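You operate a simulated robot arm through the tools that you are given. There is no shell and no other tool. Be economical: measure what you need, move in short steps, check, and stop when the job is done.

You run a simulated two-armed robot. Do the job below in one go: nothing can be reset, and whatever is moved stays where it is left.

JOB
Take the blue sensor from the top of the bench by the tall stack and leave it on the third shelf from the top of the film rack. Fetch the carton from the top of the load on the strap table and set it on the top of the load on the turntable. Put two of the edge guards from the top of the load on the strap table on the top of the load on the turntable. Any order will do. Set down upright: blue sensor.

Only the result counts: the job must be done as asked and must still hold three seconds after the hand-in. Knocking over, shifting, dropping, spilling or breaking anything else fails it.

ROBOT AND FRAMES
Two 7-joint arms with two-finger grippers on one trunk, on a base that drives. Base frame: it is fixed to the floor where the robot stands at the start and does not move with it; the origin is under the middle of the robot, x ahead of it, y to its left, z up; the surface under the hand at the start is at about z = 780. Readings come in mm, degrees, newtons and seconds.
The left shoulder is at the start at [70, 139, 1130], the right one opposite. With the tool pointing down near the work surface each hand reaches from about 320 to 760 mm from the robot's upright axis, wherever it stands, measured 20 degrees to its own side. Places, roughly: edge guard [-1250, -750, 750]; third shelf of the film rack [-900, -2200, 900]; top of the load on the turntable [-1100, 400, 800]. Payload 3.43 kg a hand.
The TCP of each hand is the grasp point between the finger pads, 30 mm short of the fingertips. In the tool frame z runs along the fingers and y along their closing line. The gripper opens to 104 mm. The gripper's body begins 57 mm behind the TCP.
Orientation is that of the tool frame in the base frame, as [roll, pitch, yaw] about the fixed x, y, z axes, in that order (R = Rz(yaw) Ry(pitch) Rx(roll)). With the fingers straight down and closing along the base's y, the tool's x points along the base's -x, its y along +y and its z along -z.

CONTROLS
- The arms move only by the tool step_arm. It takes "left_moves", "right_moves" or both (then of equal length, played together; a hand with none holds still); each is a list of rows, each a list of 3 entries, a list of its own where there are three numbers: the shift along the tool's x, y, z in mm, then the turn, a rotation vector about the tool's x, y, z in degrees, then the finger opening in mm, from 0 to 104. In form: [[[tx, ty, tz], [ax, ay, az], claw], ...]. A call has 1 to 12 rows; each row shifts and turns the commanded pose from where the row before left it, along the tool's axes as they then stand. A row lasts 0.2 s, in which the tool goes at most 50 mm and 8.6 degrees; a call with a longer step from one row to the next is refused whole, and so is a gripper value outside its range. Where a pose cannot be reached the arm comes as near as it can. A force on the tool above 40 N (or 10 N above the force at the start of the call, whichever is more), or a blocked arm, ends the call early, and 0.2 s more pass. Each finger travels about 45 mm/s and halts on what it meets, pressing with about 31 N; the grip force reading is that of the motor and also rises with nothing between the fingers. The clock runs only during rows and for 0.2 s after the last one: add rows that do not move to give the fingers time. It gives the time, the measured TCP pose, the force on the tool (base axes), the opening and the grip force at its end, in the units of the frame above (readings bear some noise), with the torque about the TCP (base axes, N m) and any sound that the robot's microphone picked up.
- Cameras (640 x 400 px; columns grow to the right, rows downward): "scene" is now at [64.9, 78.3, 1339.2]; the picture's right is [0.98, -0.18, -0.00], its down [-0.13, -0.72, -0.68] and it looks along [0.12, 0.67, -0.73] (base axes); focal length 214 px, centre (320, 200). "left" rides on the left gripper at [67, -18, -90] in its tool frame; the picture's right is [0.25, 0.97, 0.00], its down [-0.73, 0.19, -0.66] and it looks along [-0.64, 0.17, 0.75] (tool axes); focal length 218 px, centre (320, 200). "right" rides on the right gripper at [67, 18, -90] in its tool frame; the picture's right is [-0.25, 0.97, 0.00], its down [-0.73, -0.19, -0.66] and it looks along [-0.64, -0.17, 0.75] (tool axes); focal length 218 px, centre (320, 200).
- snapshot(camera): a new picture of that camera. It takes no simulated time.
- raise_lower(by): slides the trunk up (or, below 0, down) by that many mm; the arms and the scene camera ride with it, the base frame stays. It gives what a move gives, with no picture.
- roll_base(legs): drives the robot by 1 to 6 legs, each [ahead, left, turn to the left] in mm, mm and degrees, along the robot's own axes; the way and the turn of a leg run together, so that a leg with both is an arc; at most 1500 mm and 180 degrees a leg. The arms and the cameras ride along, it lands a little off, and it stops where it bumps. It gives what a move gives.
- turn_head(pan, tilt): turns the head with the scene camera to pan (to the left, within 86 degrees either way) and tilt (down, from -29 to 69), counted from straight ahead of the robot. It gives what a move gives.
- probe_pixels(camera, pixels): for up to 12 pixels [column, row] of the newest picture of that camera ("zoom" is the newest enlarged one), the place [x, y, z] in the base frame of the surface seen there, good to about 2 mm. It takes no simulated time.
- inspect(camera, box): a new picture of the part [left, top, right, bottom] of that camera's present view, enlarged. It takes no simulated time.
- close_job(): hands the job in; it is judged then, once.

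Go step by step. Measure first, check grasps and placings, and put right what went wrong. The budget is 110 turns and 88 pictures, counting those below and the enlarged ones. Unless the task says otherwise, let go and move clear before handing in, and close with one line.

The tools are called after "Request:" by a JSON object that holds its "fn" and its "kwargs". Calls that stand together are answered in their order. step_arm: Moves the arms, as the interface text tells. Its arguments: {"type":"object","properties":{"left_moves":{"type":"array"},"right_moves":{"type":"array"}},"required":[]} The other tools are called the same way: raise_lower (by) slides the trunk up or down; roll_base (legs) drives the base; turn_head (pan, tilt) turns the head that bears the scene camera; snapshot (camera) takes a picture; probe_pixels (camera, pixels) gives the place of the surface under pixels of a picture; inspect (camera, box) takes an enlarged picture of a part of a camera's view; close_job () hands the job in.

At the start:

```text
t: 0.0
left_position: [406.9, 451.3, 1064.9]
left_orientation: [180.0, 0.0, 179.9]
left_contact_force: [-0.3, 0.8, 0.4]
left_torque: [0.01, 0.0, 0.0]
left_opening: 104.0
left_grip_force: 0.1
right_position: [437.5, 63.2, 1005.5]
right_orientation: [-180.0, 0.0, 180.0]
right_contact_force: [-0.1, 0.4, 0.4]
right_torque: [-0.01, 0.09, 0.0]
right_opening: 104.2
right_grip_force: 0.2
trunk travel left (down, up): [-625.0, 315.0]
robot x, y, heading: [-3.4, -3.6, -0.1]
head pan, tilt: [79.4, 47.2]
```

scene: 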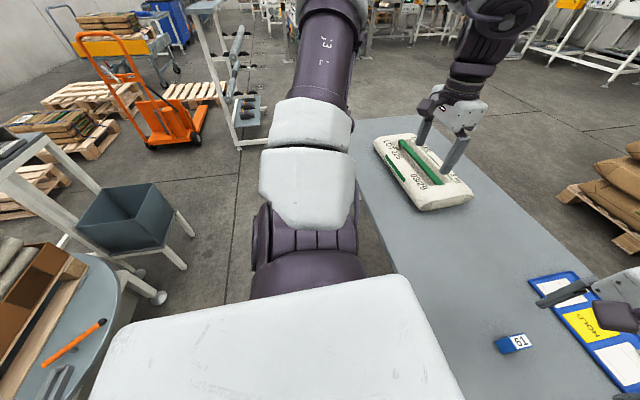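
right: 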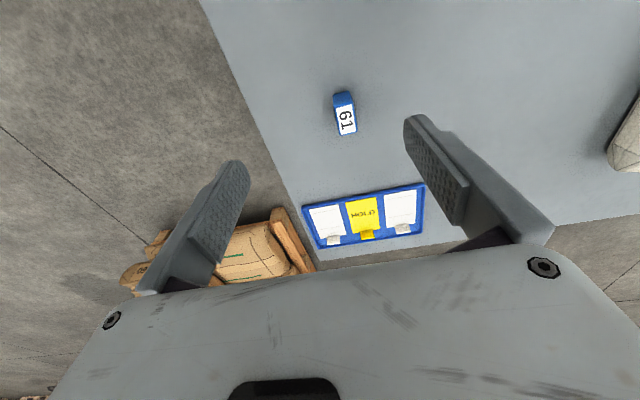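
left: 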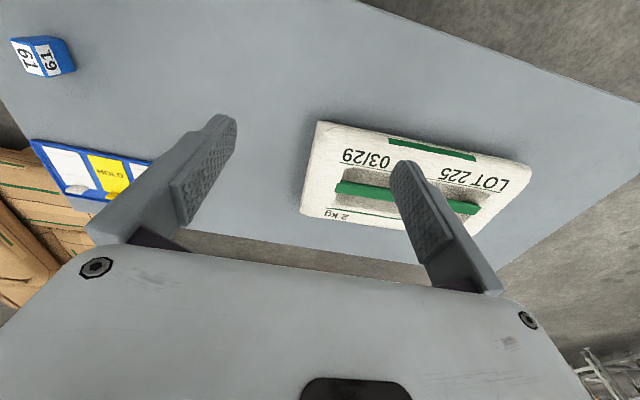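

The scene picture shows a small blue block at (513,343) on the bench ahead; it may be the sensor. I'll enlarge it and probe it.

Request:
{"fn": "inspect", "kwargs": {"camera": "right", "box": [260, 60, 460, 260]}}

Request:
{"fn": "probe_pixels", "kwargs": {"camera": "scene", "pixels": [[508, 341], [520, 341], [500, 345], [515, 352], [505, 335], [525, 335], [580, 300], [420, 170], [40, 260], [120, 205], [50, 340], [470, 300]]}}

Request:
{"fn": "turn_head", "kwargs": {"pan": 0, "tilt": 30}}

Request:
{"fn": "snapshot", "kwargs": {"camera": "scene"}}

```text
2.00 times, centred on (360, 160) of right
```

zoom: 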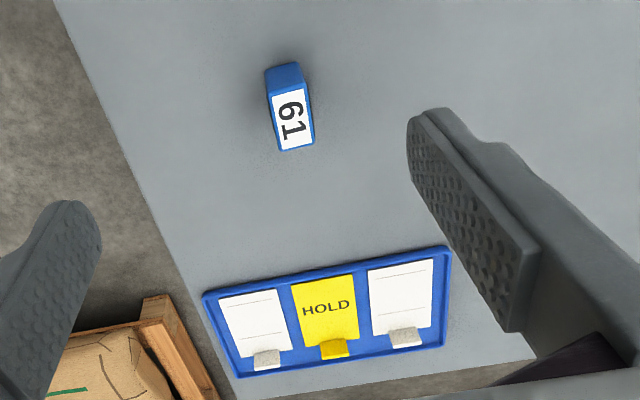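

```text
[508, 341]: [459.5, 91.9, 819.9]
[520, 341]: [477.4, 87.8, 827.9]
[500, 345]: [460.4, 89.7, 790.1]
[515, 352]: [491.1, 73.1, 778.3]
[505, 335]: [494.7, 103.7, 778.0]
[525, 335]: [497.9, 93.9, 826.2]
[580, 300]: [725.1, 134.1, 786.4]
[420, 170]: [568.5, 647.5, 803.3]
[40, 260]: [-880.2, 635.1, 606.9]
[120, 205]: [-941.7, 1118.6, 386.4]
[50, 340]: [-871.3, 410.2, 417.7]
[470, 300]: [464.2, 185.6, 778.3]
```

```text
t: 1.5
left_position: [406.9, 450.5, 1065.2]
left_orientation: [179.9, 0.0, 180.0]
left_contact_force: [0.4, 0.8, 0.0]
left_torque: [0.01, -0.01, -0.01]
left_opening: 104.2
left_grip_force: 0.1
right_position: [440.7, 64.3, 1004.0]
right_orientation: [-180.0, 0.0, 180.0]
right_contact_force: [-0.7, 0.2, -0.6]
right_torque: [-0.02, 0.01, -0.03]
right_opening: 103.8
right_grip_force: 0.2
trunk travel left (down, up): [-625.0, 315.0]
robot x, y, heading: [1.8, 1.2, -0.0]
head pan, tilt: [0.0, 30.0]
```

```text
83 pictures are left
```

scene: 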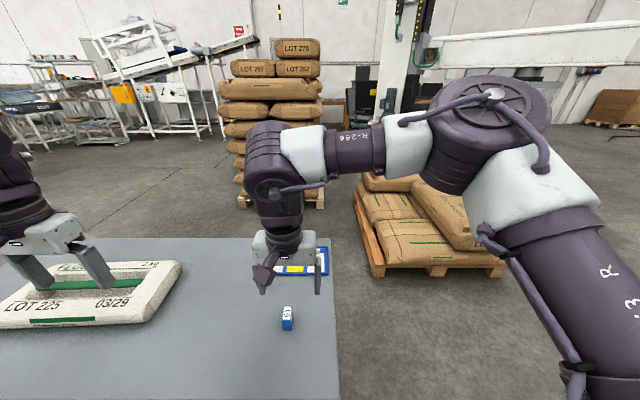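

The block stands about 50 mm tall near (478,90). I'll measure its outline from the enlarged right view.

Request:
{"fn": "inspect", "kwargs": {"camera": "right", "box": [310, 70, 390, 150]}}

Request:
{"fn": "inspect", "kwargs": {"camera": "scene", "box": [260, 290, 320, 340]}}

```text
5.00 times, centred on (350, 110) of right
```

zoom: 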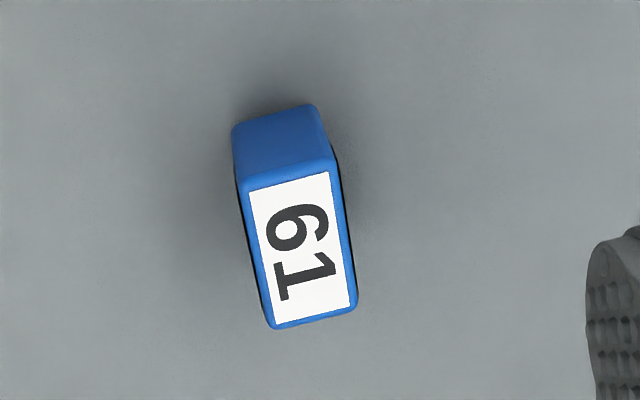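

```text
8.00 times, centred on (290, 315) of scene
```

zoom: 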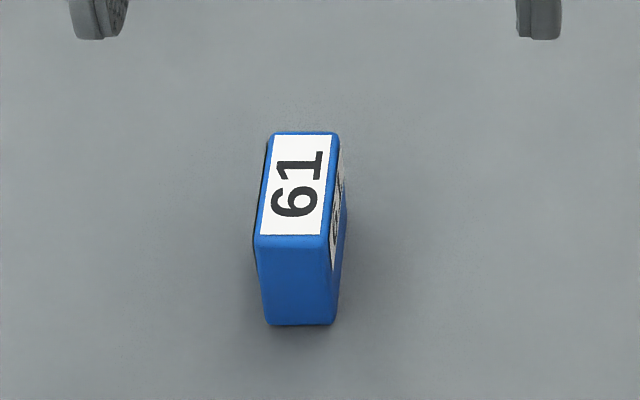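

Request:
{"fn": "probe_pixels", "kwargs": {"camera": "zoom", "pixels": [[275, 138], [336, 138], [258, 240], [322, 240], [268, 320], [332, 320], [297, 190], [342, 150], [337, 250]]}}

Request:
{"fn": "turn_head", "kwargs": {"pan": -80, "tilt": 25}}

Request:
{"fn": "snapshot", "kwargs": {"camera": "scene"}}

```text
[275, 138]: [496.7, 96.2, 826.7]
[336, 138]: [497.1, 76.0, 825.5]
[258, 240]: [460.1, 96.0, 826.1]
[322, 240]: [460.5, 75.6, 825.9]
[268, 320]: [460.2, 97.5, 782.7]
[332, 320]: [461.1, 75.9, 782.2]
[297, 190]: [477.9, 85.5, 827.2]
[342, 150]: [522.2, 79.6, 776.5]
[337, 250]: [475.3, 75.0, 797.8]
```

```text
t: 3.0
left_position: [407.8, 451.2, 1064.9]
left_orientation: [-180.0, 0.0, -180.0]
left_contact_force: [-0.5, -0.2, 0.5]
left_torque: [-0.02, 0.01, 0.01]
left_opening: 103.9
left_grip_force: 0.0
right_position: [439.5, 63.9, 1005.8]
right_orientation: [179.9, 0.0, 180.0]
right_contact_force: [-0.5, -0.2, 0.1]
right_torque: [0.0, 0.03, 0.0]
right_opening: 103.9
right_grip_force: 0.1
trunk travel left (down, up): [-625.0, 315.0]
robot x, y, heading: [-3.7, 2.9, -0.3]
head pan, tilt: [-80.0, 25.0]
```

```text
80 pictures are left
```

scene: 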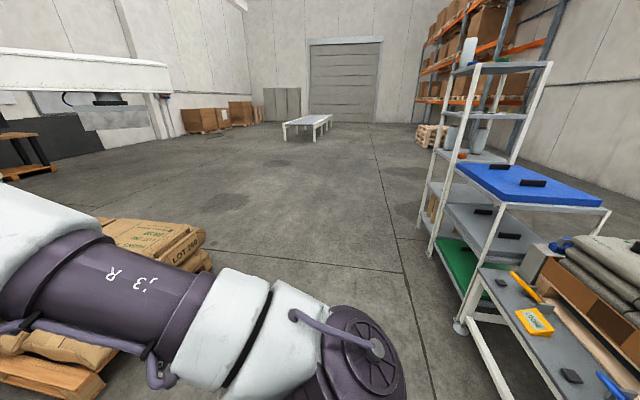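

The block is axis aligned: x 459–498, y 75–97, top 827. Next I'll look at the rack on the right, and at the rear from a better angle.

Request:
{"fn": "inspect", "kwargs": {"camera": "scene", "box": [400, 20, 640, 200]}}

Request:
{"fn": "probe_pixels", "kwargs": {"camera": "scene", "pixels": [[510, 68], [500, 112], [480, 157], [530, 185], [490, 215], [460, 260], [545, 300], [590, 260], [535, 320], [620, 275], [420, 250], [600, 370]]}}

```text
2.22 times, centred on (520, 110) of scene
```

zoom: 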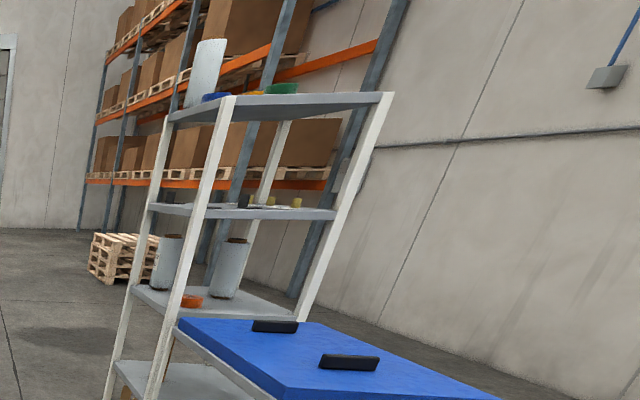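

```text
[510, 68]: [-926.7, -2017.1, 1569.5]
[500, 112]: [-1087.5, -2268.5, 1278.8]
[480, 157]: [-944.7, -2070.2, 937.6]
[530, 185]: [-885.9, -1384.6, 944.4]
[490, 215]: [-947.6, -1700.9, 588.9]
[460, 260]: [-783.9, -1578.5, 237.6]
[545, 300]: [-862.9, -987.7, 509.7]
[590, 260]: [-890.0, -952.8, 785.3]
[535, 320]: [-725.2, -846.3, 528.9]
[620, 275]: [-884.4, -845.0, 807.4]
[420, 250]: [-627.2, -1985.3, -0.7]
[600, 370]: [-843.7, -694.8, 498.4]
```

Film rack shelves sit at z about 1569, 1270 and 930, so the third from the top is about 930. A hand tilted 40° will fit it. I'll tilt the right hand and shift it over the block.

Request:
{"fn": "step_arm", "kwargs": {"right_moves": [[[0, 5, 0], [0, -8, 0], 104], [[0, 5, 0], [0, -8, 0], 104], [[0, 5, 0], [0, -8, 0], 104], [[0, 5, 0], [0, -8, 0], 104], [[0, 2, 0], [0, -8, 0], 104], [[31, 0, 33], [0, 0, 0], 104], [[31, 0, 33], [0, 0, 0], 104], [[31, 0, 33], [0, 0, 0], 104]]}}

Request:
{"fn": "snapshot", "kwargs": {"camera": "right"}}

```text
t: 4.8
left_position: [408.0, 451.6, 1065.0]
left_orientation: [180.0, 0.0, -180.0]
left_contact_force: [0.2, 0.6, 0.6]
left_torque: [0.0, 0.04, 0.04]
left_opening: 104.0
left_grip_force: 0.0
right_position: [430.9, 85.0, 870.3]
right_orientation: [-180.0, 40.1, -180.0]
right_contact_force: [0.1, -0.8, -0.3]
right_torque: [0.03, 0.01, -0.01]
right_opening: 104.2
right_grip_force: 0.1
trunk travel left (down, up): [-625.0, 315.0]
robot x, y, heading: [-1.9, 1.3, -0.2]
head pan, tilt: [-80.0, 25.0]
```

```text
78 pictures are left
```

right: 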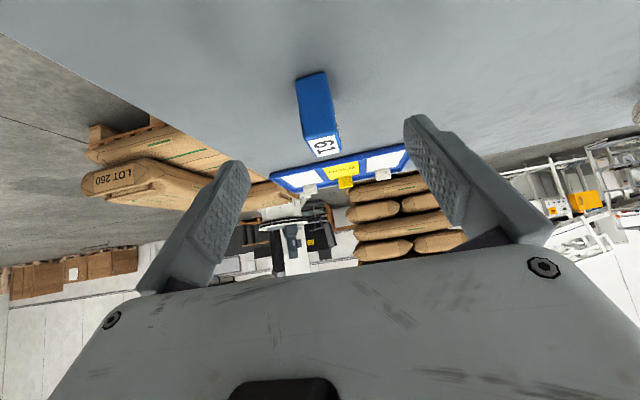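

The hand is lined up with the block; about 74 mm more along the tool z remains. I'll go in and close.

Request:
{"fn": "step_arm", "kwargs": {"right_moves": [[[0, 1, 25], [0, 0, 0], 104], [[0, 0, 25], [0, 0, 0], 104], [[0, 0, 24], [0, 0, 0], 104], [[0, 0, 0], [0, 0, 0], 60], [[0, 0, 0], [0, 0, 0], 30], [[0, 0, 0], [0, 0, 0], 10], [[0, 0, 0], [0, 0, 0], 10], [[0, 0, 0], [0, 0, 0], 10], [[0, 0, 0], [0, 0, 0], 10], [[0, 0, 0], [0, 0, 0], 10]]}}

Request:
{"fn": "snapshot", "kwargs": {"camera": "right"}}

```text
t: 5.7
left_position: [405.6, 451.1, 1065.7]
left_orientation: [-180.0, 0.0, 180.0]
left_contact_force: [-0.6, 0.4, 0.8]
left_torque: [0.02, -0.01, 0.02]
left_opening: 104.0
left_grip_force: 0.0
right_position: [474.8, 87.9, 816.1]
right_orientation: [-179.9, 40.0, -179.8]
right_contact_force: [-0.7, 0.2, -0.2]
right_torque: [0.0, -0.01, -0.01]
right_opening: 84.8
right_grip_force: 0.1
trunk travel left (down, up): [-625.0, 315.0]
robot x, y, heading: [3.5, -3.5, 0.1]
head pan, tilt: [-80.0, 25.0]
stopped in row 4 (right hand): the force on the tool passed its limit at 102 N (the readings are from after the stop); the commanded pose is now the measured one
```

```text
77 pictures are left
```

right: 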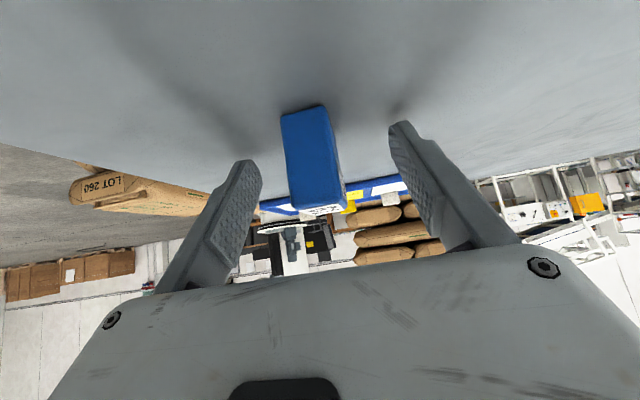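

A contact over 40 N stopped it, most likely the fingertips touching the bench. The block looks unmoved between the fingers. I'll rise 8 mm and close.

Request:
{"fn": "step_arm", "kwargs": {"right_moves": [[[-5, -2, -6], [0, 0, 0], 84], [[0, 0, 0], [0, 0, 0], 60], [[0, 0, 0], [0, 0, 0], 40], [[0, 0, 0], [0, 0, 0], 20], [[0, 0, 0], [0, 0, 0], 10], [[0, 0, 0], [0, 0, 0], 10], [[0, 0, 0], [0, 0, 0], 10], [[0, 0, 0], [0, 0, 0], 10]]}}

Request:
{"fn": "snapshot", "kwargs": {"camera": "right"}}

```text
t: 7.5
left_position: [405.6, 451.9, 1064.8]
left_orientation: [179.9, 0.0, 179.9]
left_contact_force: [0.0, -0.4, -0.3]
left_torque: [0.02, 0.0, -0.02]
left_opening: 104.2
left_grip_force: 0.1
right_position: [475.6, 84.7, 824.3]
right_orientation: [-180.0, 40.0, -179.9]
right_contact_force: [0.5, -0.2, 2.5]
right_torque: [0.02, -0.05, -0.03]
right_opening: 22.8
right_grip_force: 30.6
trunk travel left (down, up): [-625.0, 315.0]
robot x, y, heading: [0.1, -1.2, 0.1]
head pan, tilt: [-80.0, 25.0]
```

```text
76 pictures are left
```

right: 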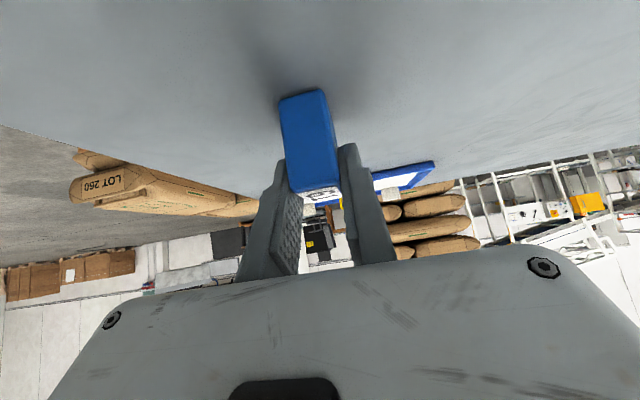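

Gripped at 22.8 mm. I'll lift it by the arm and check.

Request:
{"fn": "step_arm", "kwargs": {"right_moves": [[[-13, 0, -15], [0, 0, 0], 10], [[-26, 0, -31], [0, 0, 0], 10], [[-26, 0, -31], [0, 0, 0], 10], [[-26, 0, -31], [0, 0, 0], 10]]}}

Request:
{"fn": "snapshot", "kwargs": {"camera": "right"}}

Request:
{"fn": "turn_head", "kwargs": {"pan": 86, "tilt": 35}}

Request:
{"fn": "snapshot", "kwargs": {"camera": "scene"}}

```text
t: 8.5
left_position: [406.3, 450.6, 1065.4]
left_orientation: [-180.0, 0.1, -180.0]
left_contact_force: [-0.4, -0.5, -0.3]
left_torque: [0.05, -0.04, -0.01]
left_opening: 104.1
left_grip_force: 0.0
right_position: [476.5, 84.4, 967.0]
right_orientation: [-180.0, 39.9, -179.8]
right_contact_force: [-0.9, -0.9, -0.8]
right_torque: [0.01, 0.01, 0.04]
right_opening: 23.0
right_grip_force: 30.6
trunk travel left (down, up): [-625.0, 315.0]
robot x, y, heading: [-2.1, -2.4, 0.1]
head pan, tilt: [-80.0, 25.0]
```

```text
75 pictures are left
```

right: 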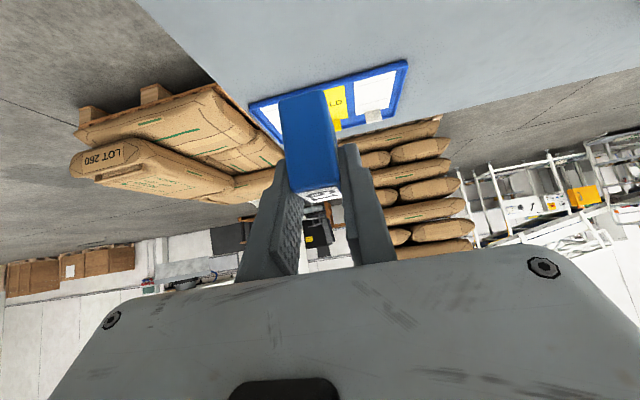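

```text
t: 11.0
left_position: [406.9, 450.1, 1064.8]
left_orientation: [-179.9, 0.0, 179.9]
left_contact_force: [-0.6, 0.1, -0.6]
left_torque: [-0.02, 0.02, 0.02]
left_opening: 103.9
left_grip_force: 0.0
right_position: [477.2, 86.4, 964.8]
right_orientation: [-179.9, 40.0, -179.7]
right_contact_force: [0.7, 0.0, -0.5]
right_torque: [0.02, 0.01, -0.01]
right_opening: 23.0
right_grip_force: 31.0
trunk travel left (down, up): [-625.0, 315.0]
robot x, y, heading: [2.8, -1.9, 0.1]
head pan, tilt: [85.9, 35.0]
```

```text
74 pictures are left
```

scene: 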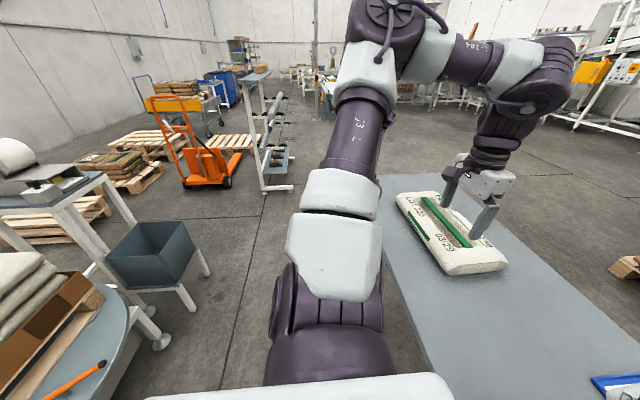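

The sensor is held. I'll back off 150 mm, turn right 90° and look at the rack.

Request:
{"fn": "roll_base", "kwargs": {"legs": [[-150, 0, 0], [0, 0, -90]]}}

Request:
{"fn": "turn_head", "kwargs": {"pan": -50, "tilt": 25}}

Request:
{"fn": "snapshot", "kwargs": {"camera": "scene"}}

```text
t: 16.2
left_position: [295.5, -413.0, 1064.3]
left_orientation: [180.0, -0.1, 89.3]
left_contact_force: [-0.9, -0.2, 0.1]
left_torque: [-0.01, 0.02, -0.04]
left_opening: 104.1
left_grip_force: 0.0
right_position: [-71.6, -477.9, 966.7]
right_orientation: [-179.9, 39.9, 89.5]
right_contact_force: [-0.2, -0.7, -0.6]
right_torque: [0.01, 0.0, 0.0]
right_opening: 22.6
right_grip_force: 30.8
trunk travel left (down, up): [-625.0, 315.0]
robot x, y, heading: [-150.2, 2.4, -91.0]
head pan, tilt: [85.9, 35.0]
```

```text
t: 18.4
left_position: [293.8, -413.6, 1064.9]
left_orientation: [-179.9, 0.0, 89.1]
left_contact_force: [-0.3, -0.2, -0.9]
left_torque: [-0.03, 0.04, -0.03]
left_opening: 104.2
left_grip_force: 0.0
right_position: [-70.4, -477.9, 966.3]
right_orientation: [-180.0, 40.0, 89.5]
right_contact_force: [0.4, 0.3, -0.4]
right_torque: [0.0, -0.01, 0.0]
right_opening: 23.1
right_grip_force: 31.3
trunk travel left (down, up): [-625.0, 315.0]
robot x, y, heading: [-153.4, 0.6, -90.8]
head pan, tilt: [-50.0, 25.0]
```

```text
73 pictures are left
```

scene: 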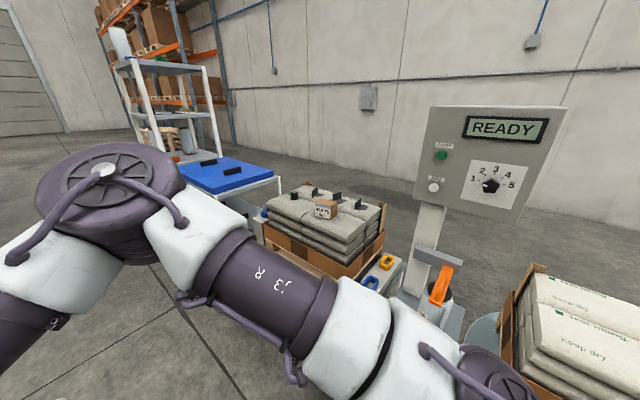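

The view shows the strap load with a carton at (325,208) and black guards, and the turntable load at the right. I'll enlarge and measure.

Request:
{"fn": "inspect", "kwargs": {"camera": "scene", "box": [250, 165, 410, 285]}}

Request:
{"fn": "probe_pixels", "kwargs": {"camera": "scene", "pixels": [[270, 207], [310, 184], [383, 205], [340, 240], [325, 208], [361, 204], [310, 191], [285, 196], [337, 197], [545, 285], [600, 310], [530, 320]]}}

Request:
{"fn": "inspect", "kwargs": {"camera": "scene", "box": [100, 40, 260, 200]}}

Request:
{"fn": "probe_pixels", "kwargs": {"camera": "scene", "pixels": [[135, 62], [205, 68], [148, 107], [208, 112], [195, 148], [185, 155], [175, 156], [170, 152], [215, 142], [180, 66], [180, 112], [205, 150]]}}

```text
3.33 times, centred on (330, 225) of scene
```

zoom: 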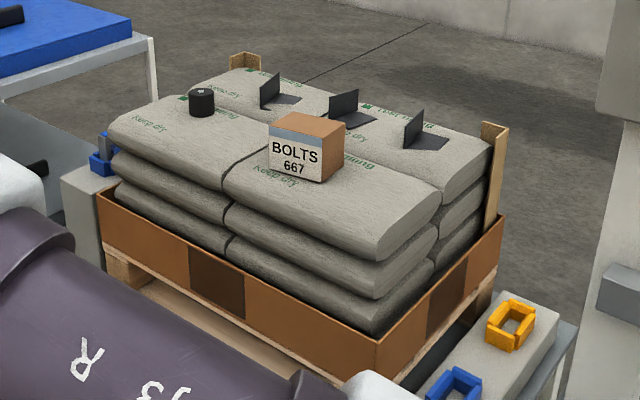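

```text
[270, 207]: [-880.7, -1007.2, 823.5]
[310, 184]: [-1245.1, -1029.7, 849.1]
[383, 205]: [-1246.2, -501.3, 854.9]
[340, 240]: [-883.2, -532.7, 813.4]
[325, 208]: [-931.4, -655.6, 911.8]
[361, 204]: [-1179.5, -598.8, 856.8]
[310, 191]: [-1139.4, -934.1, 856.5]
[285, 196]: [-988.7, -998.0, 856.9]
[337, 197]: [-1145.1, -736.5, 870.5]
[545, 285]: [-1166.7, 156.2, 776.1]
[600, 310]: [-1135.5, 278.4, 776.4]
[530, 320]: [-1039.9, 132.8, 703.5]
```

```text
2.50 times, centred on (180, 120) of scene
```

zoom: 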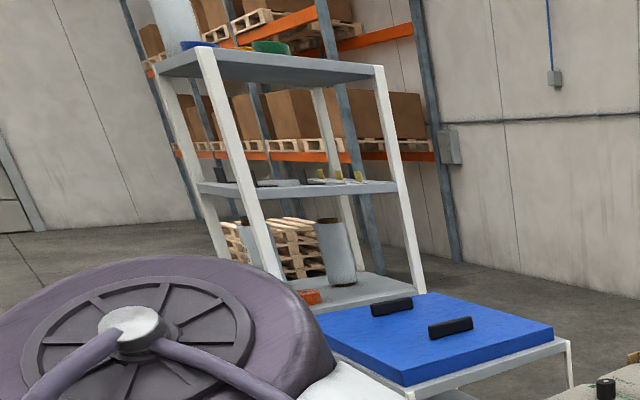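

```text
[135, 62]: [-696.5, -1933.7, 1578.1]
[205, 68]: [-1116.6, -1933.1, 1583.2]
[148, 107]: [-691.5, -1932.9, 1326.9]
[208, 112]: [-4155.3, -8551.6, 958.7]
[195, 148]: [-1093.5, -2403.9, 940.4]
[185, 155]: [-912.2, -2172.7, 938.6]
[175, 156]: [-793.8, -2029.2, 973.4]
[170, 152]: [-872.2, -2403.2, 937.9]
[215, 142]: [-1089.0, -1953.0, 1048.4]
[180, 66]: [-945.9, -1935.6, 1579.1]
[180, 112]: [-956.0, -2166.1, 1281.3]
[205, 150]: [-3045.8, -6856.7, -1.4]
```

The rack spans x −1117 to −690 and y −1933 to about −2420, with the third shelf surface at z 938. I'll drive down the aisle at x≈0 and turn to face it.

Request:
{"fn": "roll_base", "kwargs": {"legs": [[1100, 150, 0], [1080, 0, 0], [0, 0, -89]]}}

Request:
{"fn": "turn_head", "kwargs": {"pan": 0, "tilt": 25}}

Request:
{"fn": "raise_lower", "kwargs": {"by": 70}}

Request:
{"fn": "snapshot", "kwargs": {"camera": "scene"}}

Request:
{"fn": "snapshot", "kwargs": {"camera": "right"}}

```text
t: 33.0
left_position: [-465.2, -2625.6, 1064.8]
left_orientation: [-180.0, 0.0, -1.0]
left_contact_force: [0.2, 0.1, 0.5]
left_torque: [-0.03, 0.03, 0.0]
left_opening: 103.7
left_grip_force: 0.1
right_position: [-529.8, -2258.1, 964.4]
right_orientation: [-179.9, 40.0, -0.7]
right_contact_force: [-0.1, -0.6, -0.9]
right_torque: [0.02, 0.01, 0.01]
right_opening: 22.7
right_grip_force: 31.1
trunk travel left (down, up): [-625.0, 315.0]
robot x, y, heading: [-52.6, -2184.0, 179.0]
head pan, tilt: [-50.0, 25.0]
```

```text
t: 34.2
left_position: [-465.1, -2625.5, 1065.4]
left_orientation: [179.9, -0.3, -0.9]
left_contact_force: [-0.4, 0.4, 0.1]
left_torque: [0.0, 0.05, 0.01]
left_opening: 104.1
left_grip_force: 0.0
right_position: [-530.1, -2258.7, 966.4]
right_orientation: [-179.8, 40.0, -0.7]
right_contact_force: [0.9, 0.6, -1.0]
right_torque: [-0.02, -0.04, 0.03]
right_opening: 22.6
right_grip_force: 31.0
trunk travel left (down, up): [-625.0, 315.0]
robot x, y, heading: [-51.8, -2179.9, 179.2]
head pan, tilt: [0.0, 25.0]
```

```text
t: 35.3
left_position: [-465.1, -2625.8, 1133.5]
left_orientation: [180.0, -0.1, -0.9]
left_contact_force: [-0.3, -1.2, -0.3]
left_torque: [0.0, 0.01, 0.01]
left_opening: 103.9
left_grip_force: 0.0
right_position: [-528.9, -2257.9, 1036.4]
right_orientation: [-179.9, 40.0, -0.7]
right_contact_force: [-0.6, 0.8, 0.0]
right_torque: [-0.03, -0.03, 0.0]
right_opening: 22.6
right_grip_force: 31.7
trunk travel left (down, up): [-695.0, 245.0]
robot x, y, heading: [-50.4, -2182.7, 179.2]
head pan, tilt: [0.0, 25.0]
```

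```text
70 pictures are left
```

scene: 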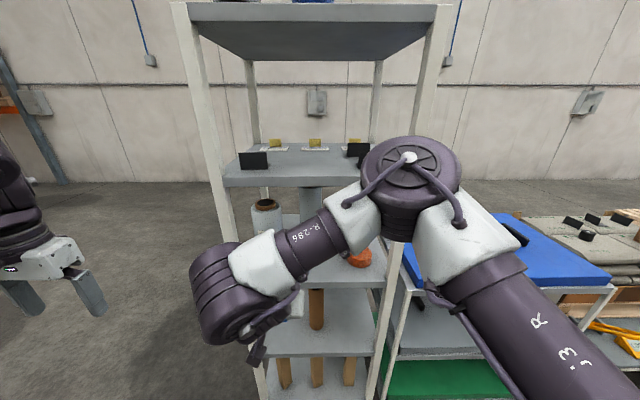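

```text
69 pictures are left
```

right: 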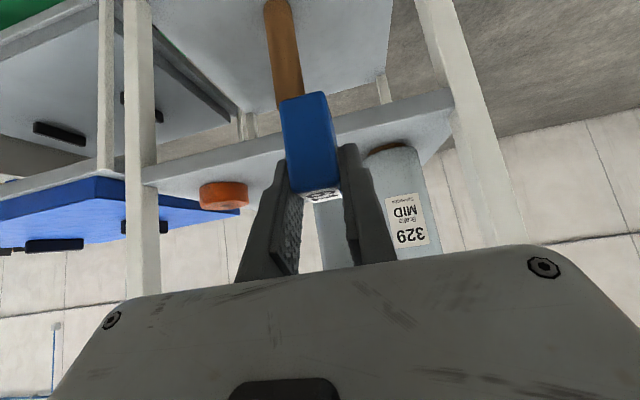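

The right view shows the shelf with the orange roll at (222,195) and the film roll at (385,200). I'll probe where there's free space.

Request:
{"fn": "probe_pixels", "kwargs": {"camera": "right", "pixels": [[222, 190], [245, 190], [200, 195], [390, 160], [420, 165], [360, 175], [260, 160], [350, 130], [440, 120], [330, 240], [170, 165], [280, 165]]}}

Request:
{"fn": "probe_pixels", "kwargs": {"camera": "scene", "pixels": [[265, 205], [285, 215], [225, 186], [365, 185], [345, 275], [350, 285], [375, 245], [310, 200], [415, 60], [200, 60], [360, 258], [330, 275]]}}

```text
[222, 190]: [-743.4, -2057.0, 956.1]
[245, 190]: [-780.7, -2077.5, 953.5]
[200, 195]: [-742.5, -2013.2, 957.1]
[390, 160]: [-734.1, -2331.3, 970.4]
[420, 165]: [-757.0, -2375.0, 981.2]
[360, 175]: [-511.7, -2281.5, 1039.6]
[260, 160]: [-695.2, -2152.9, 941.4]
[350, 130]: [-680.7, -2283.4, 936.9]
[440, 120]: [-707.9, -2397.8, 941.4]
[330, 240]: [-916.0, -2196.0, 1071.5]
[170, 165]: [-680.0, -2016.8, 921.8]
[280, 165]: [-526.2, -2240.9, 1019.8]
```

```text
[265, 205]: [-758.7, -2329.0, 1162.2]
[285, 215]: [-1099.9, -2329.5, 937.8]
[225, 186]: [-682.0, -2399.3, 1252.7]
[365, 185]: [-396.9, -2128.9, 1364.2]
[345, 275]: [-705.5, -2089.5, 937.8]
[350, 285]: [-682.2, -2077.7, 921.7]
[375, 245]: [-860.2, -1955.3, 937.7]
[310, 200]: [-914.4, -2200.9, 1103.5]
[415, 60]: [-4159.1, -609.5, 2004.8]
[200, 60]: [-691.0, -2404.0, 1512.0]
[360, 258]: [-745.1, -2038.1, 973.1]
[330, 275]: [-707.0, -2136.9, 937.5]
```

There's a free gap at y −2085 to −2285 near the front edge, so the target block centre is about (−755, −2182). I'll drive part of the way and use the arm for the rest.

Request:
{"fn": "roll_base", "kwargs": {"legs": [[110, -76, 1]]}}

Request:
{"fn": "snapshot", "kwargs": {"camera": "right"}}

```text
t: 36.6
left_position: [-564.2, -2556.6, 1135.1]
left_orientation: [-180.0, 0.1, 0.1]
left_contact_force: [0.9, 0.3, -0.3]
left_torque: [-0.01, 0.0, -0.01]
left_opening: 104.0
left_grip_force: 0.0
right_position: [-635.8, -2191.5, 1035.4]
right_orientation: [-180.0, 40.0, 0.4]
right_contact_force: [0.0, -0.4, -1.1]
right_torque: [0.02, 0.0, -0.02]
right_opening: 22.8
right_grip_force: 30.9
trunk travel left (down, up): [-695.0, 245.0]
robot x, y, heading: [-159.5, -2101.5, -179.7]
head pan, tilt: [0.0, 25.0]
```

```text
68 pictures are left
```

right: 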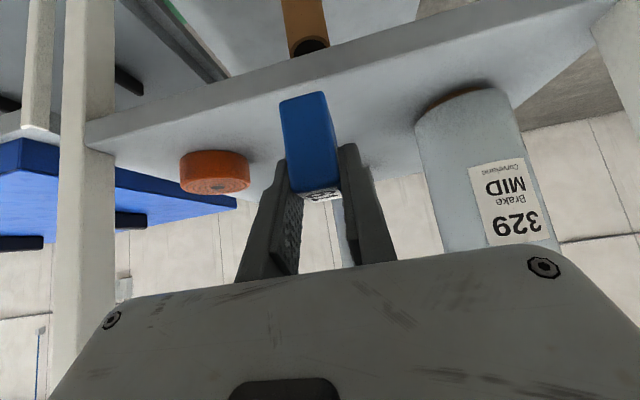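

The way is clear. Moving in 116 mm and part of the way down.

Request:
{"fn": "step_arm", "kwargs": {"right_moves": [[[-22, -2, 18.6], [0, 0, 0], 10], [[-22, -2, 18.6], [0, 0, 0], 10], [[-22, -1, 18.6], [0, 0, 0], 10], [[-22.5, 0, 18.6], [0, 0, 0], 10], [[11, 0, 13], [0, 0, 0], 10], [[11, 0, 13], [0, 0, 0], 10]]}}

Request:
{"fn": "snapshot", "kwargs": {"camera": "right"}}

Request:
{"fn": "snapshot", "kwargs": {"camera": "scene"}}

```text
t: 38.0
left_position: [-566.5, -2556.1, 1134.3]
left_orientation: [180.0, -0.1, 0.0]
left_contact_force: [0.1, 0.1, 0.3]
left_torque: [0.02, 0.0, 0.04]
left_opening: 103.7
left_grip_force: 0.1
right_position: [-751.5, -2187.7, 1001.2]
right_orientation: [179.9, 40.0, 0.3]
right_contact_force: [-0.6, -0.4, -0.1]
right_torque: [0.02, 0.02, -0.01]
right_opening: 23.0
right_grip_force: 30.9
trunk travel left (down, up): [-695.0, 245.0]
robot x, y, heading: [-158.4, -2102.8, -180.0]
head pan, tilt: [0.0, 25.0]
```

```text
67 pictures are left
```

right: 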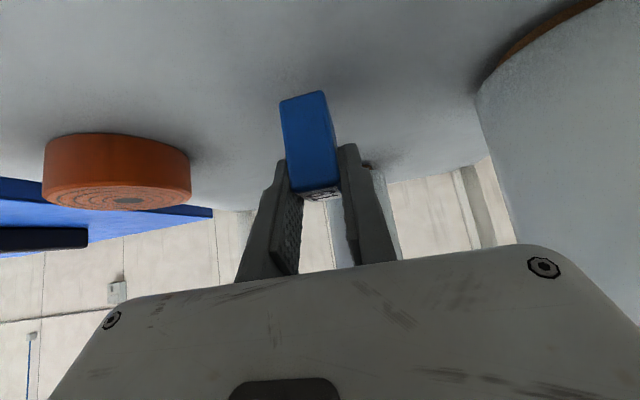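

```text
66 pictures are left
```

scene: 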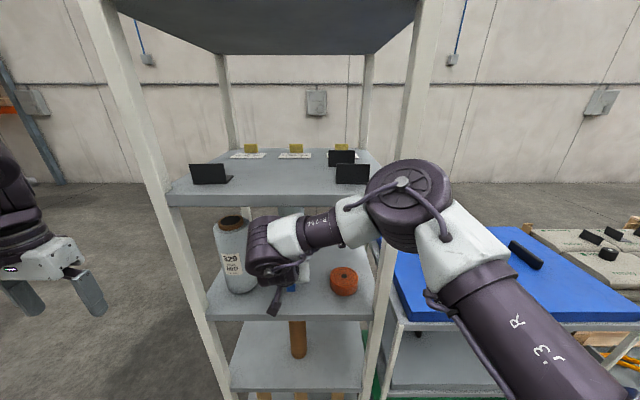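

Clear of both neighbours. I'll descend about 16 mm in small steps and watch the force.

Request:
{"fn": "step_arm", "kwargs": {"right_moves": [[[3.2, 0, 3.8], [0, 0, 0], 10], [[3.2, 0, 3.8], [0, 0, 0], 10], [[1.9, 0, 2.3], [0, 0, 0], 10], [[1.3, 0, 1.5], [0, 0, 0], 10], [[0, 0, 0], [0, 0, 0], 10]]}}

Request:
{"fn": "inspect", "kwargs": {"camera": "right", "box": [250, 60, 410, 220]}}

```text
t: 39.2
left_position: [-566.0, -2555.7, 1134.5]
left_orientation: [180.0, -0.1, 0.1]
left_contact_force: [0.6, -0.4, 0.1]
left_torque: [0.02, -0.01, 0.05]
left_opening: 104.1
left_grip_force: 0.1
right_position: [-752.1, -2185.8, 986.9]
right_orientation: [-179.9, 40.0, 0.4]
right_contact_force: [-0.7, 0.0, 0.6]
right_torque: [0.01, 0.04, 0.02]
right_opening: 22.9
right_grip_force: 31.1
trunk travel left (down, up): [-695.0, 245.0]
robot x, y, heading: [-156.6, -2101.7, -179.8]
head pan, tilt: [0.0, 25.0]
```

```text
2.50 times, centred on (330, 140) of right
```

zoom: 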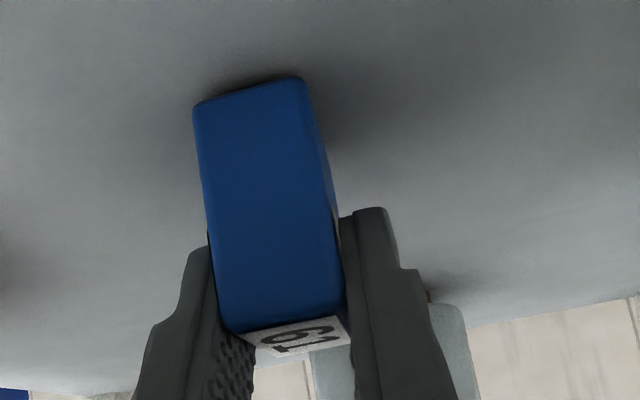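

Nearly touching, and no force yet. I'll go down in 1 mm steps.

Request:
{"fn": "step_arm", "kwargs": {"right_moves": [[[0.65, 0, 0.77], [0, 0, 0], 10], [[0.65, 0, 0.77], [0, 0, 0], 10], [[0.65, 0, 0.77], [0, 0, 0], 10], [[0, 0, 0], [0, 0, 0], 10]]}}

```text
t: 40.2
left_position: [-566.1, -2556.0, 1135.2]
left_orientation: [-180.0, 0.0, 0.1]
left_contact_force: [0.0, 0.2, -1.0]
left_torque: [0.0, 0.02, -0.01]
left_opening: 103.8
left_grip_force: 0.0
right_position: [-751.6, -2187.4, 984.9]
right_orientation: [-180.0, 40.2, 0.3]
right_contact_force: [-2.2, -0.5, 6.8]
right_torque: [-0.04, 0.02, 0.01]
right_opening: 23.0
right_grip_force: 31.4
trunk travel left (down, up): [-695.0, 245.0]
robot x, y, heading: [-160.4, -2107.1, -180.1]
head pan, tilt: [0.0, 25.0]
```

It's in contact at 6.8 N. I'll open and back out along the tool axis.

Request:
{"fn": "step_arm", "kwargs": {"right_moves": [[[0, 0, 0], [0, 0, 0], 30], [[0, 0, 0], [0, 0, 0], 45], [[0, 0, 0], [0, 0, 0], 60], [[0, 0, 0], [0, 0, 0], 60], [[0, 0, -15], [0, 0, 0], 60], [[0, 0, -30], [0, 0, 0], 60], [[0, 0, -30], [0, 0, 0], 60], [[10, 0, -30], [0, 0, 0], 60], [[20, 0, -30], [0, 0, 0], 60]]}}

Request:
{"fn": "snapshot", "kwargs": {"camera": "right"}}

```text
t: 42.2
left_position: [-564.1, -2555.8, 1135.9]
left_orientation: [-179.9, 0.0, 0.1]
left_contact_force: [0.3, -0.2, -0.4]
left_torque: [-0.01, 0.01, 0.01]
left_opening: 103.8
left_grip_force: 0.1
right_position: [-640.0, -2185.6, 1068.4]
right_orientation: [-179.9, 40.1, 0.4]
right_contact_force: [1.0, 0.2, 0.5]
right_torque: [0.03, 0.02, 0.07]
right_opening: 60.2
right_grip_force: 0.2
trunk travel left (down, up): [-695.0, 245.0]
robot x, y, heading: [-164.1, -2105.2, -179.9]
head pan, tilt: [0.0, 25.0]
```

```text
64 pictures are left
```

right: 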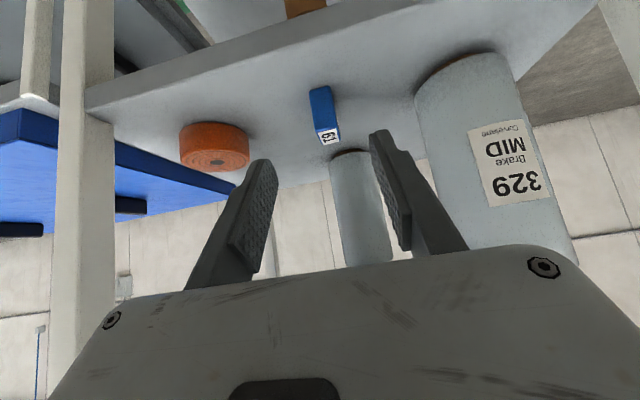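

The sensor stands upright on the shelf at (323,115). I'll back off, strafe to the strap table and look.

Request:
{"fn": "roll_base", "kwargs": {"legs": [[-200, 0, 0], [0, -1350, 0]]}}

Request:
{"fn": "turn_head", "kwargs": {"pan": 0, "tilt": 30}}

Request:
{"fn": "snapshot", "kwargs": {"camera": "scene"}}

```text
t: 50.1
left_position: [-367.4, -1205.0, 1134.3]
left_orientation: [-179.9, 0.0, -0.2]
left_contact_force: [0.2, 0.2, 0.7]
left_torque: [0.02, 0.02, 0.02]
left_opening: 104.1
left_grip_force: 0.0
right_position: [-441.7, -834.5, 1066.8]
right_orientation: [-179.9, 40.1, 0.1]
right_contact_force: [-0.5, 0.5, 0.9]
right_torque: [-0.02, -0.01, 0.02]
right_opening: 59.6
right_grip_force: 0.0
trunk travel left (down, up): [-695.0, 245.0]
robot x, y, heading: [40.1, -753.1, 179.7]
head pan, tilt: [0.0, 25.0]
```

```text
t: 50.8
left_position: [-367.2, -1206.4, 1134.9]
left_orientation: [180.0, -0.1, -0.2]
left_contact_force: [0.7, -0.6, 0.0]
left_torque: [0.0, 0.0, 0.02]
left_opening: 104.0
left_grip_force: 0.1
right_position: [-440.3, -833.8, 1068.1]
right_orientation: [180.0, 40.0, 0.2]
right_contact_force: [0.1, 0.4, -0.5]
right_torque: [-0.03, -0.02, -0.04]
right_opening: 59.9
right_grip_force: 0.1
trunk travel left (down, up): [-695.0, 245.0]
robot x, y, heading: [41.3, -752.6, 179.7]
head pan, tilt: [0.0, 30.0]
```

```text
63 pictures are left
```

scene: 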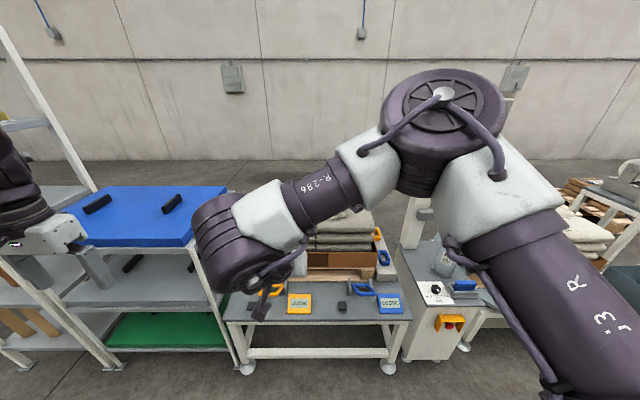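

The strap table lies straight ahead with the right arm hiding the load. I'll probe the table's front edge, raise the trunk and bring the tool vertical.

Request:
{"fn": "probe_pixels", "kwargs": {"camera": "scene", "pixels": [[320, 320], [250, 322], [400, 320], [250, 368], [390, 368], [320, 310], [430, 355], [330, 250], [160, 190], [205, 245]]}}

Request:
{"fn": "raise_lower", "kwargs": {"by": 120}}

Request:
{"fn": "step_arm", "kwargs": {"right_moves": [[[0, 0, 0], [0, 8, 0], 104], [[0, 0, 0], [0, 8, 0], 104], [[0, 0, 0], [0, 8, 0], 104], [[0, 0, 0], [0, 8, 0], 104], [[0, 0, 0], [0, 8, 0], 104], [[0, 0, 0], [0, 0, 0], 104]]}}

```text
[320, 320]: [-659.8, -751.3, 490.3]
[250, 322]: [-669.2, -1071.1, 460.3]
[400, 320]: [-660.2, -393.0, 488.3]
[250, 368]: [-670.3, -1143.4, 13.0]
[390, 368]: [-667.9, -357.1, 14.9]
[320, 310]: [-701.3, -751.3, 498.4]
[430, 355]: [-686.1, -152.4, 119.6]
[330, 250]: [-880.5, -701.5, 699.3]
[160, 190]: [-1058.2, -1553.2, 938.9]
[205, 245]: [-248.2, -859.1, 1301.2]
```

```text
t: 52.3
left_position: [-366.8, -1205.6, 1255.4]
left_orientation: [-179.9, -0.1, -0.1]
left_contact_force: [0.8, 0.2, -0.5]
left_torque: [0.0, 0.0, 0.0]
left_opening: 104.1
left_grip_force: 0.0
right_position: [-441.5, -834.8, 1187.3]
right_orientation: [-179.9, 40.0, 0.1]
right_contact_force: [0.2, -1.0, -0.4]
right_torque: [-0.01, 0.0, 0.0]
right_opening: 60.3
right_grip_force: 0.0
trunk travel left (down, up): [-815.0, 125.0]
robot x, y, heading: [38.9, -752.2, 179.8]
head pan, tilt: [0.0, 30.0]
```

```text
t: 53.7
left_position: [-368.8, -1204.6, 1255.1]
left_orientation: [-179.9, -0.2, -0.3]
left_contact_force: [0.9, 0.1, -0.2]
left_torque: [-0.03, -0.02, 0.0]
left_opening: 104.3
left_grip_force: 0.2
right_position: [-442.4, -834.5, 1186.4]
right_orientation: [180.0, -0.1, 0.1]
right_contact_force: [1.2, -0.3, -0.1]
right_torque: [0.0, -0.05, -0.01]
right_opening: 103.9
right_grip_force: 0.1
trunk travel left (down, up): [-815.0, 125.0]
robot x, y, heading: [41.0, -757.7, 179.8]
head pan, tilt: [0.0, 30.0]
```

The table edge is at x −660. I'll drive to x≈−300 and look with the wrist camera, and down at the base for clearance.

Request:
{"fn": "roll_base", "kwargs": {"legs": [[330, 0, 0]]}}

Request:
{"fn": "snapshot", "kwargs": {"camera": "right"}}

Request:
{"fn": "turn_head", "kwargs": {"pan": 0, "tilt": 60}}

Request:
{"fn": "snapshot", "kwargs": {"camera": "scene"}}

```text
t: 55.9
left_position: [-698.2, -1204.0, 1255.1]
left_orientation: [180.0, 0.1, -0.2]
left_contact_force: [0.1, -0.4, -0.1]
left_torque: [0.02, 0.03, 0.0]
left_opening: 104.0
left_grip_force: 0.1
right_position: [-770.9, -834.0, 1188.6]
right_orientation: [180.0, 0.1, 0.0]
right_contact_force: [1.1, 0.2, 0.2]
right_torque: [0.0, 0.04, 0.03]
right_opening: 104.2
right_grip_force: 0.0
trunk travel left (down, up): [-815.0, 125.0]
robot x, y, heading: [-289.6, -753.1, 180.0]
head pan, tilt: [0.0, 30.0]
```

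```text
62 pictures are left
```

right: 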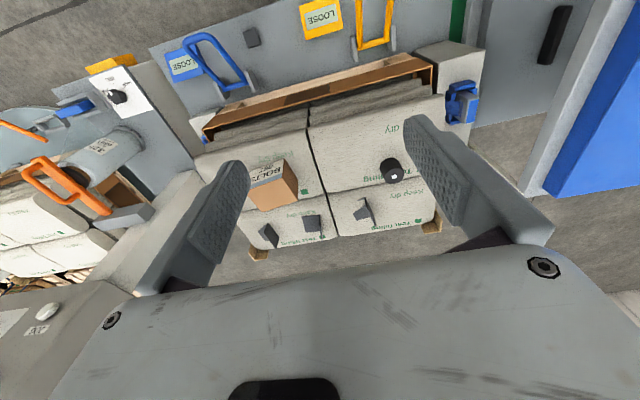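

```text
t: 56.8
left_position: [-701.1, -1204.0, 1254.5]
left_orientation: [-180.0, -0.1, -0.1]
left_contact_force: [0.2, -0.3, -0.1]
left_torque: [0.02, 0.02, -0.02]
left_opening: 104.0
left_grip_force: 0.0
right_position: [-773.2, -832.6, 1189.0]
right_orientation: [180.0, -0.1, 0.0]
right_contact_force: [0.3, -1.5, -0.4]
right_torque: [0.01, 0.03, -0.02]
right_opening: 103.8
right_grip_force: 0.2
trunk travel left (down, up): [-815.0, 125.0]
robot x, y, heading: [-286.7, -752.7, 179.9]
head pan, tilt: [0.0, 60.0]
```

```text
61 pictures are left
```

scene: 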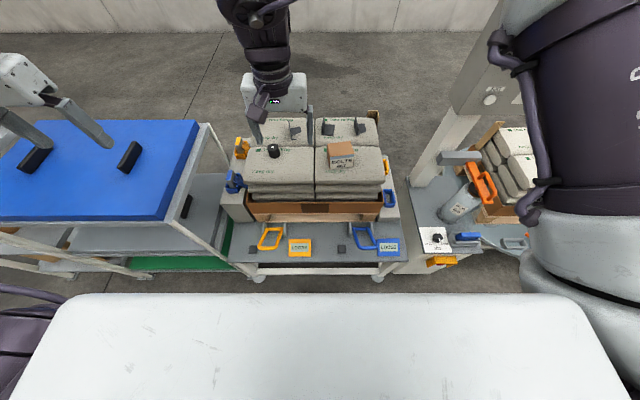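

Now both cameras see the load clearly. I'll enlarge and measure the carton and guards, and probe my own white front.

Request:
{"fn": "probe_pixels", "kwargs": {"camera": "scene", "pixels": [[320, 296], [320, 284], [260, 277], [378, 277]]}}

Request:
{"fn": "inspect", "kwargs": {"camera": "scene", "box": [230, 100, 400, 200]}}

Request:
{"fn": "inspect", "kwargs": {"camera": "right", "box": [235, 140, 435, 265]}}

```text
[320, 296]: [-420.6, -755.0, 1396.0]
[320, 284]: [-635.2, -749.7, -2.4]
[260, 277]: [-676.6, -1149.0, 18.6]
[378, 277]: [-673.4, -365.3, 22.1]
```

```text
3.76 times, centred on (315, 150) of scene
```

zoom: 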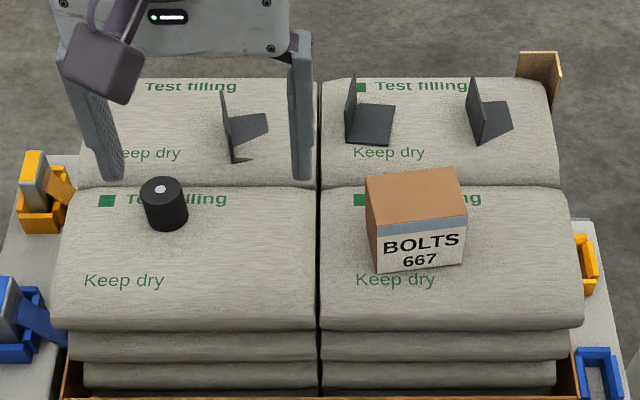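

```text
3.20 times, centred on (335, 202) of right
```

zoom: 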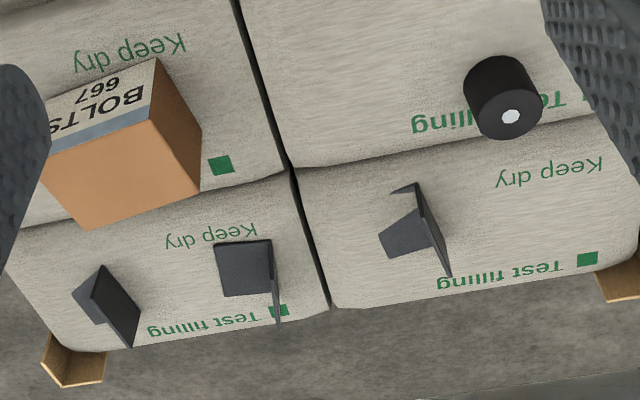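

The three L-shaped guards and the carton are clear. I'll probe their corners.

Request:
{"fn": "probe_pixels", "kwargs": {"camera": "zoom", "pixels": [[55, 155], [150, 130], [193, 183], [88, 222], [120, 175], [240, 265], [271, 245], [277, 315], [220, 290], [265, 290], [220, 250], [180, 205]]}}

Request:
{"fn": "probe_pixels", "kwargs": {"camera": "zoom", "pixels": [[418, 190], [448, 272], [385, 250], [435, 240], [405, 235], [402, 188], [104, 270], [132, 342], [80, 290], [100, 318], [92, 300], [138, 312]]}}

```text
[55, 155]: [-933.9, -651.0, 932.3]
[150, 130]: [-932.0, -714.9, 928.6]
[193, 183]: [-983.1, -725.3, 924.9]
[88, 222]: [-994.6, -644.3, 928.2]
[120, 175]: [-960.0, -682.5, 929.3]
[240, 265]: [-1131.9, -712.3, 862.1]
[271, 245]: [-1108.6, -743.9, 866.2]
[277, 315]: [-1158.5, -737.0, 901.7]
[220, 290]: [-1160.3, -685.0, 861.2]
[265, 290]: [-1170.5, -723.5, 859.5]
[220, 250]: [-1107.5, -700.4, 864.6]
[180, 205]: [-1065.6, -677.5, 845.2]
```

```text
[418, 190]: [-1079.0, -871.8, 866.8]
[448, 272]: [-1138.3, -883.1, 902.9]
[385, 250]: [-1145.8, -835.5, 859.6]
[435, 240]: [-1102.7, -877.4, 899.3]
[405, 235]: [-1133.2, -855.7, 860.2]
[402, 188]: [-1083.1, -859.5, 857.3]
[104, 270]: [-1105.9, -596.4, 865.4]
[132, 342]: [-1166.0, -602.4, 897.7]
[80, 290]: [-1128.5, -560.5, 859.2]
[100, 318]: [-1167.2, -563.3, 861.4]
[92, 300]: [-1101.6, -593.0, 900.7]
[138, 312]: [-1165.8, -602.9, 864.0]
```

The carton's top is at z 929, about 76 wide in y and 63 deep. I'll zoom once for its yaw.

Request:
{"fn": "inspect", "kwargs": {"camera": "scene", "box": [320, 135, 362, 175]}}

```text
10.00 times, centred on (341, 155) of scene
```

zoom: 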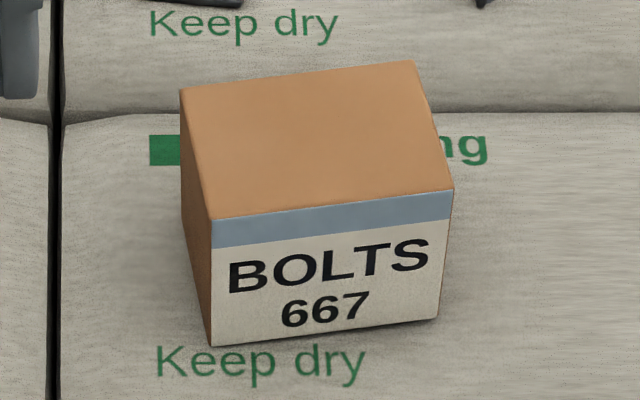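

Request:
{"fn": "probe_pixels", "kwargs": {"camera": "zoom", "pixels": [[216, 214], [448, 186], [412, 66], [185, 93], [320, 140], [220, 338], [436, 312], [196, 250], [206, 320]]}}

```text
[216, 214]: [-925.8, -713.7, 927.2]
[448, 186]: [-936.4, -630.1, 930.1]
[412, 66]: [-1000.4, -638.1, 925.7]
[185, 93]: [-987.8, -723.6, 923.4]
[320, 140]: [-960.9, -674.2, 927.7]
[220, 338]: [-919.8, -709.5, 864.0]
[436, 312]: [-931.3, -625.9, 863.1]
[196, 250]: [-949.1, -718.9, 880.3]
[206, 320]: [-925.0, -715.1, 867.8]
```

The carton is 87 wide by 67 deep with yaw about +7°, centre (−963,−677). I'll move the right hand over it with yaw +7.

Request:
{"fn": "step_arm", "kwargs": {"right_moves": [[[-38, -31, 0], [0, 0, 0], 104], [[-38, -31, 0], [0, 0, 0], 104], [[-38, -31, 0], [0, 0, 0], 104], [[-38, -31, 0], [0, 0, 0], 104], [[-38, -31, 0], [0, 0, 0], 104], [[0, 0, 40], [0, 0, -7.2], 104], [[0, 0, 45], [0, 0, 0], 104], [[0, 0, 45], [0, 0, 0], 104], [[0, 0, 30], [0, 0, 0], 104]]}}

Request:
{"fn": "snapshot", "kwargs": {"camera": "right"}}

Request:
{"fn": "inspect", "kwargs": {"camera": "scene", "box": [270, 80, 430, 200]}}

```text
t: 58.8
left_position: [-698.8, -1205.1, 1254.3]
left_orientation: [-179.9, 0.0, -0.1]
left_contact_force: [-0.4, -0.9, 0.5]
left_torque: [0.02, 0.05, 0.02]
left_opening: 103.8
left_grip_force: 0.1
right_position: [-803.2, -783.6, 1029.5]
right_orientation: [-179.9, 0.0, 6.9]
right_contact_force: [0.0, -0.3, -0.4]
right_torque: [-0.02, 0.0, -0.01]
right_opening: 103.8
right_grip_force: 0.1
right hand out of reach, approached as far as the arm can: row 3, 4, 5, 6, 7, 8, 9
trunk travel left (down, up): [-815.0, 125.0]
robot x, y, heading: [-292.8, -754.7, 180.0]
head pan, tilt: [0.0, 60.0]
```

```text
57 pictures are left
```

right: 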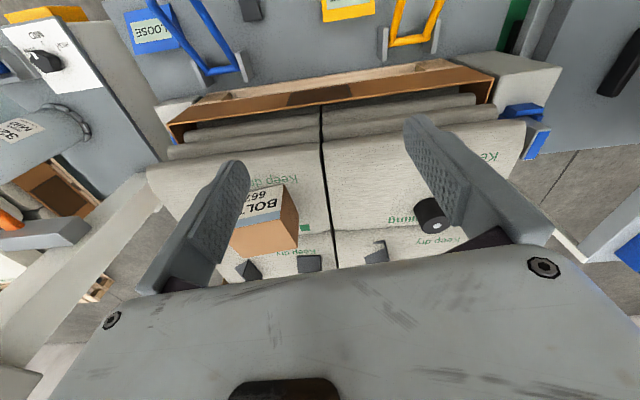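

```text
3.33 times, centred on (350, 140) of scene
```

zoom: 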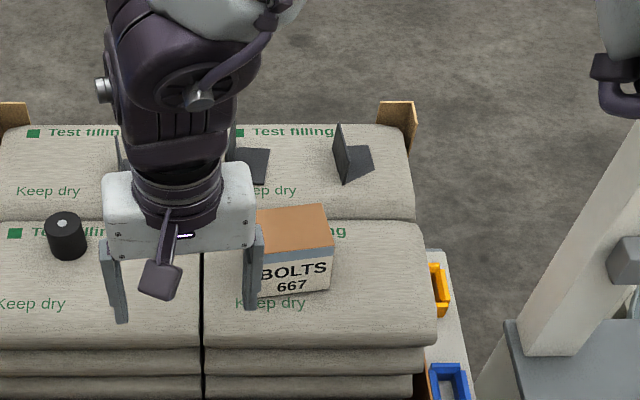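

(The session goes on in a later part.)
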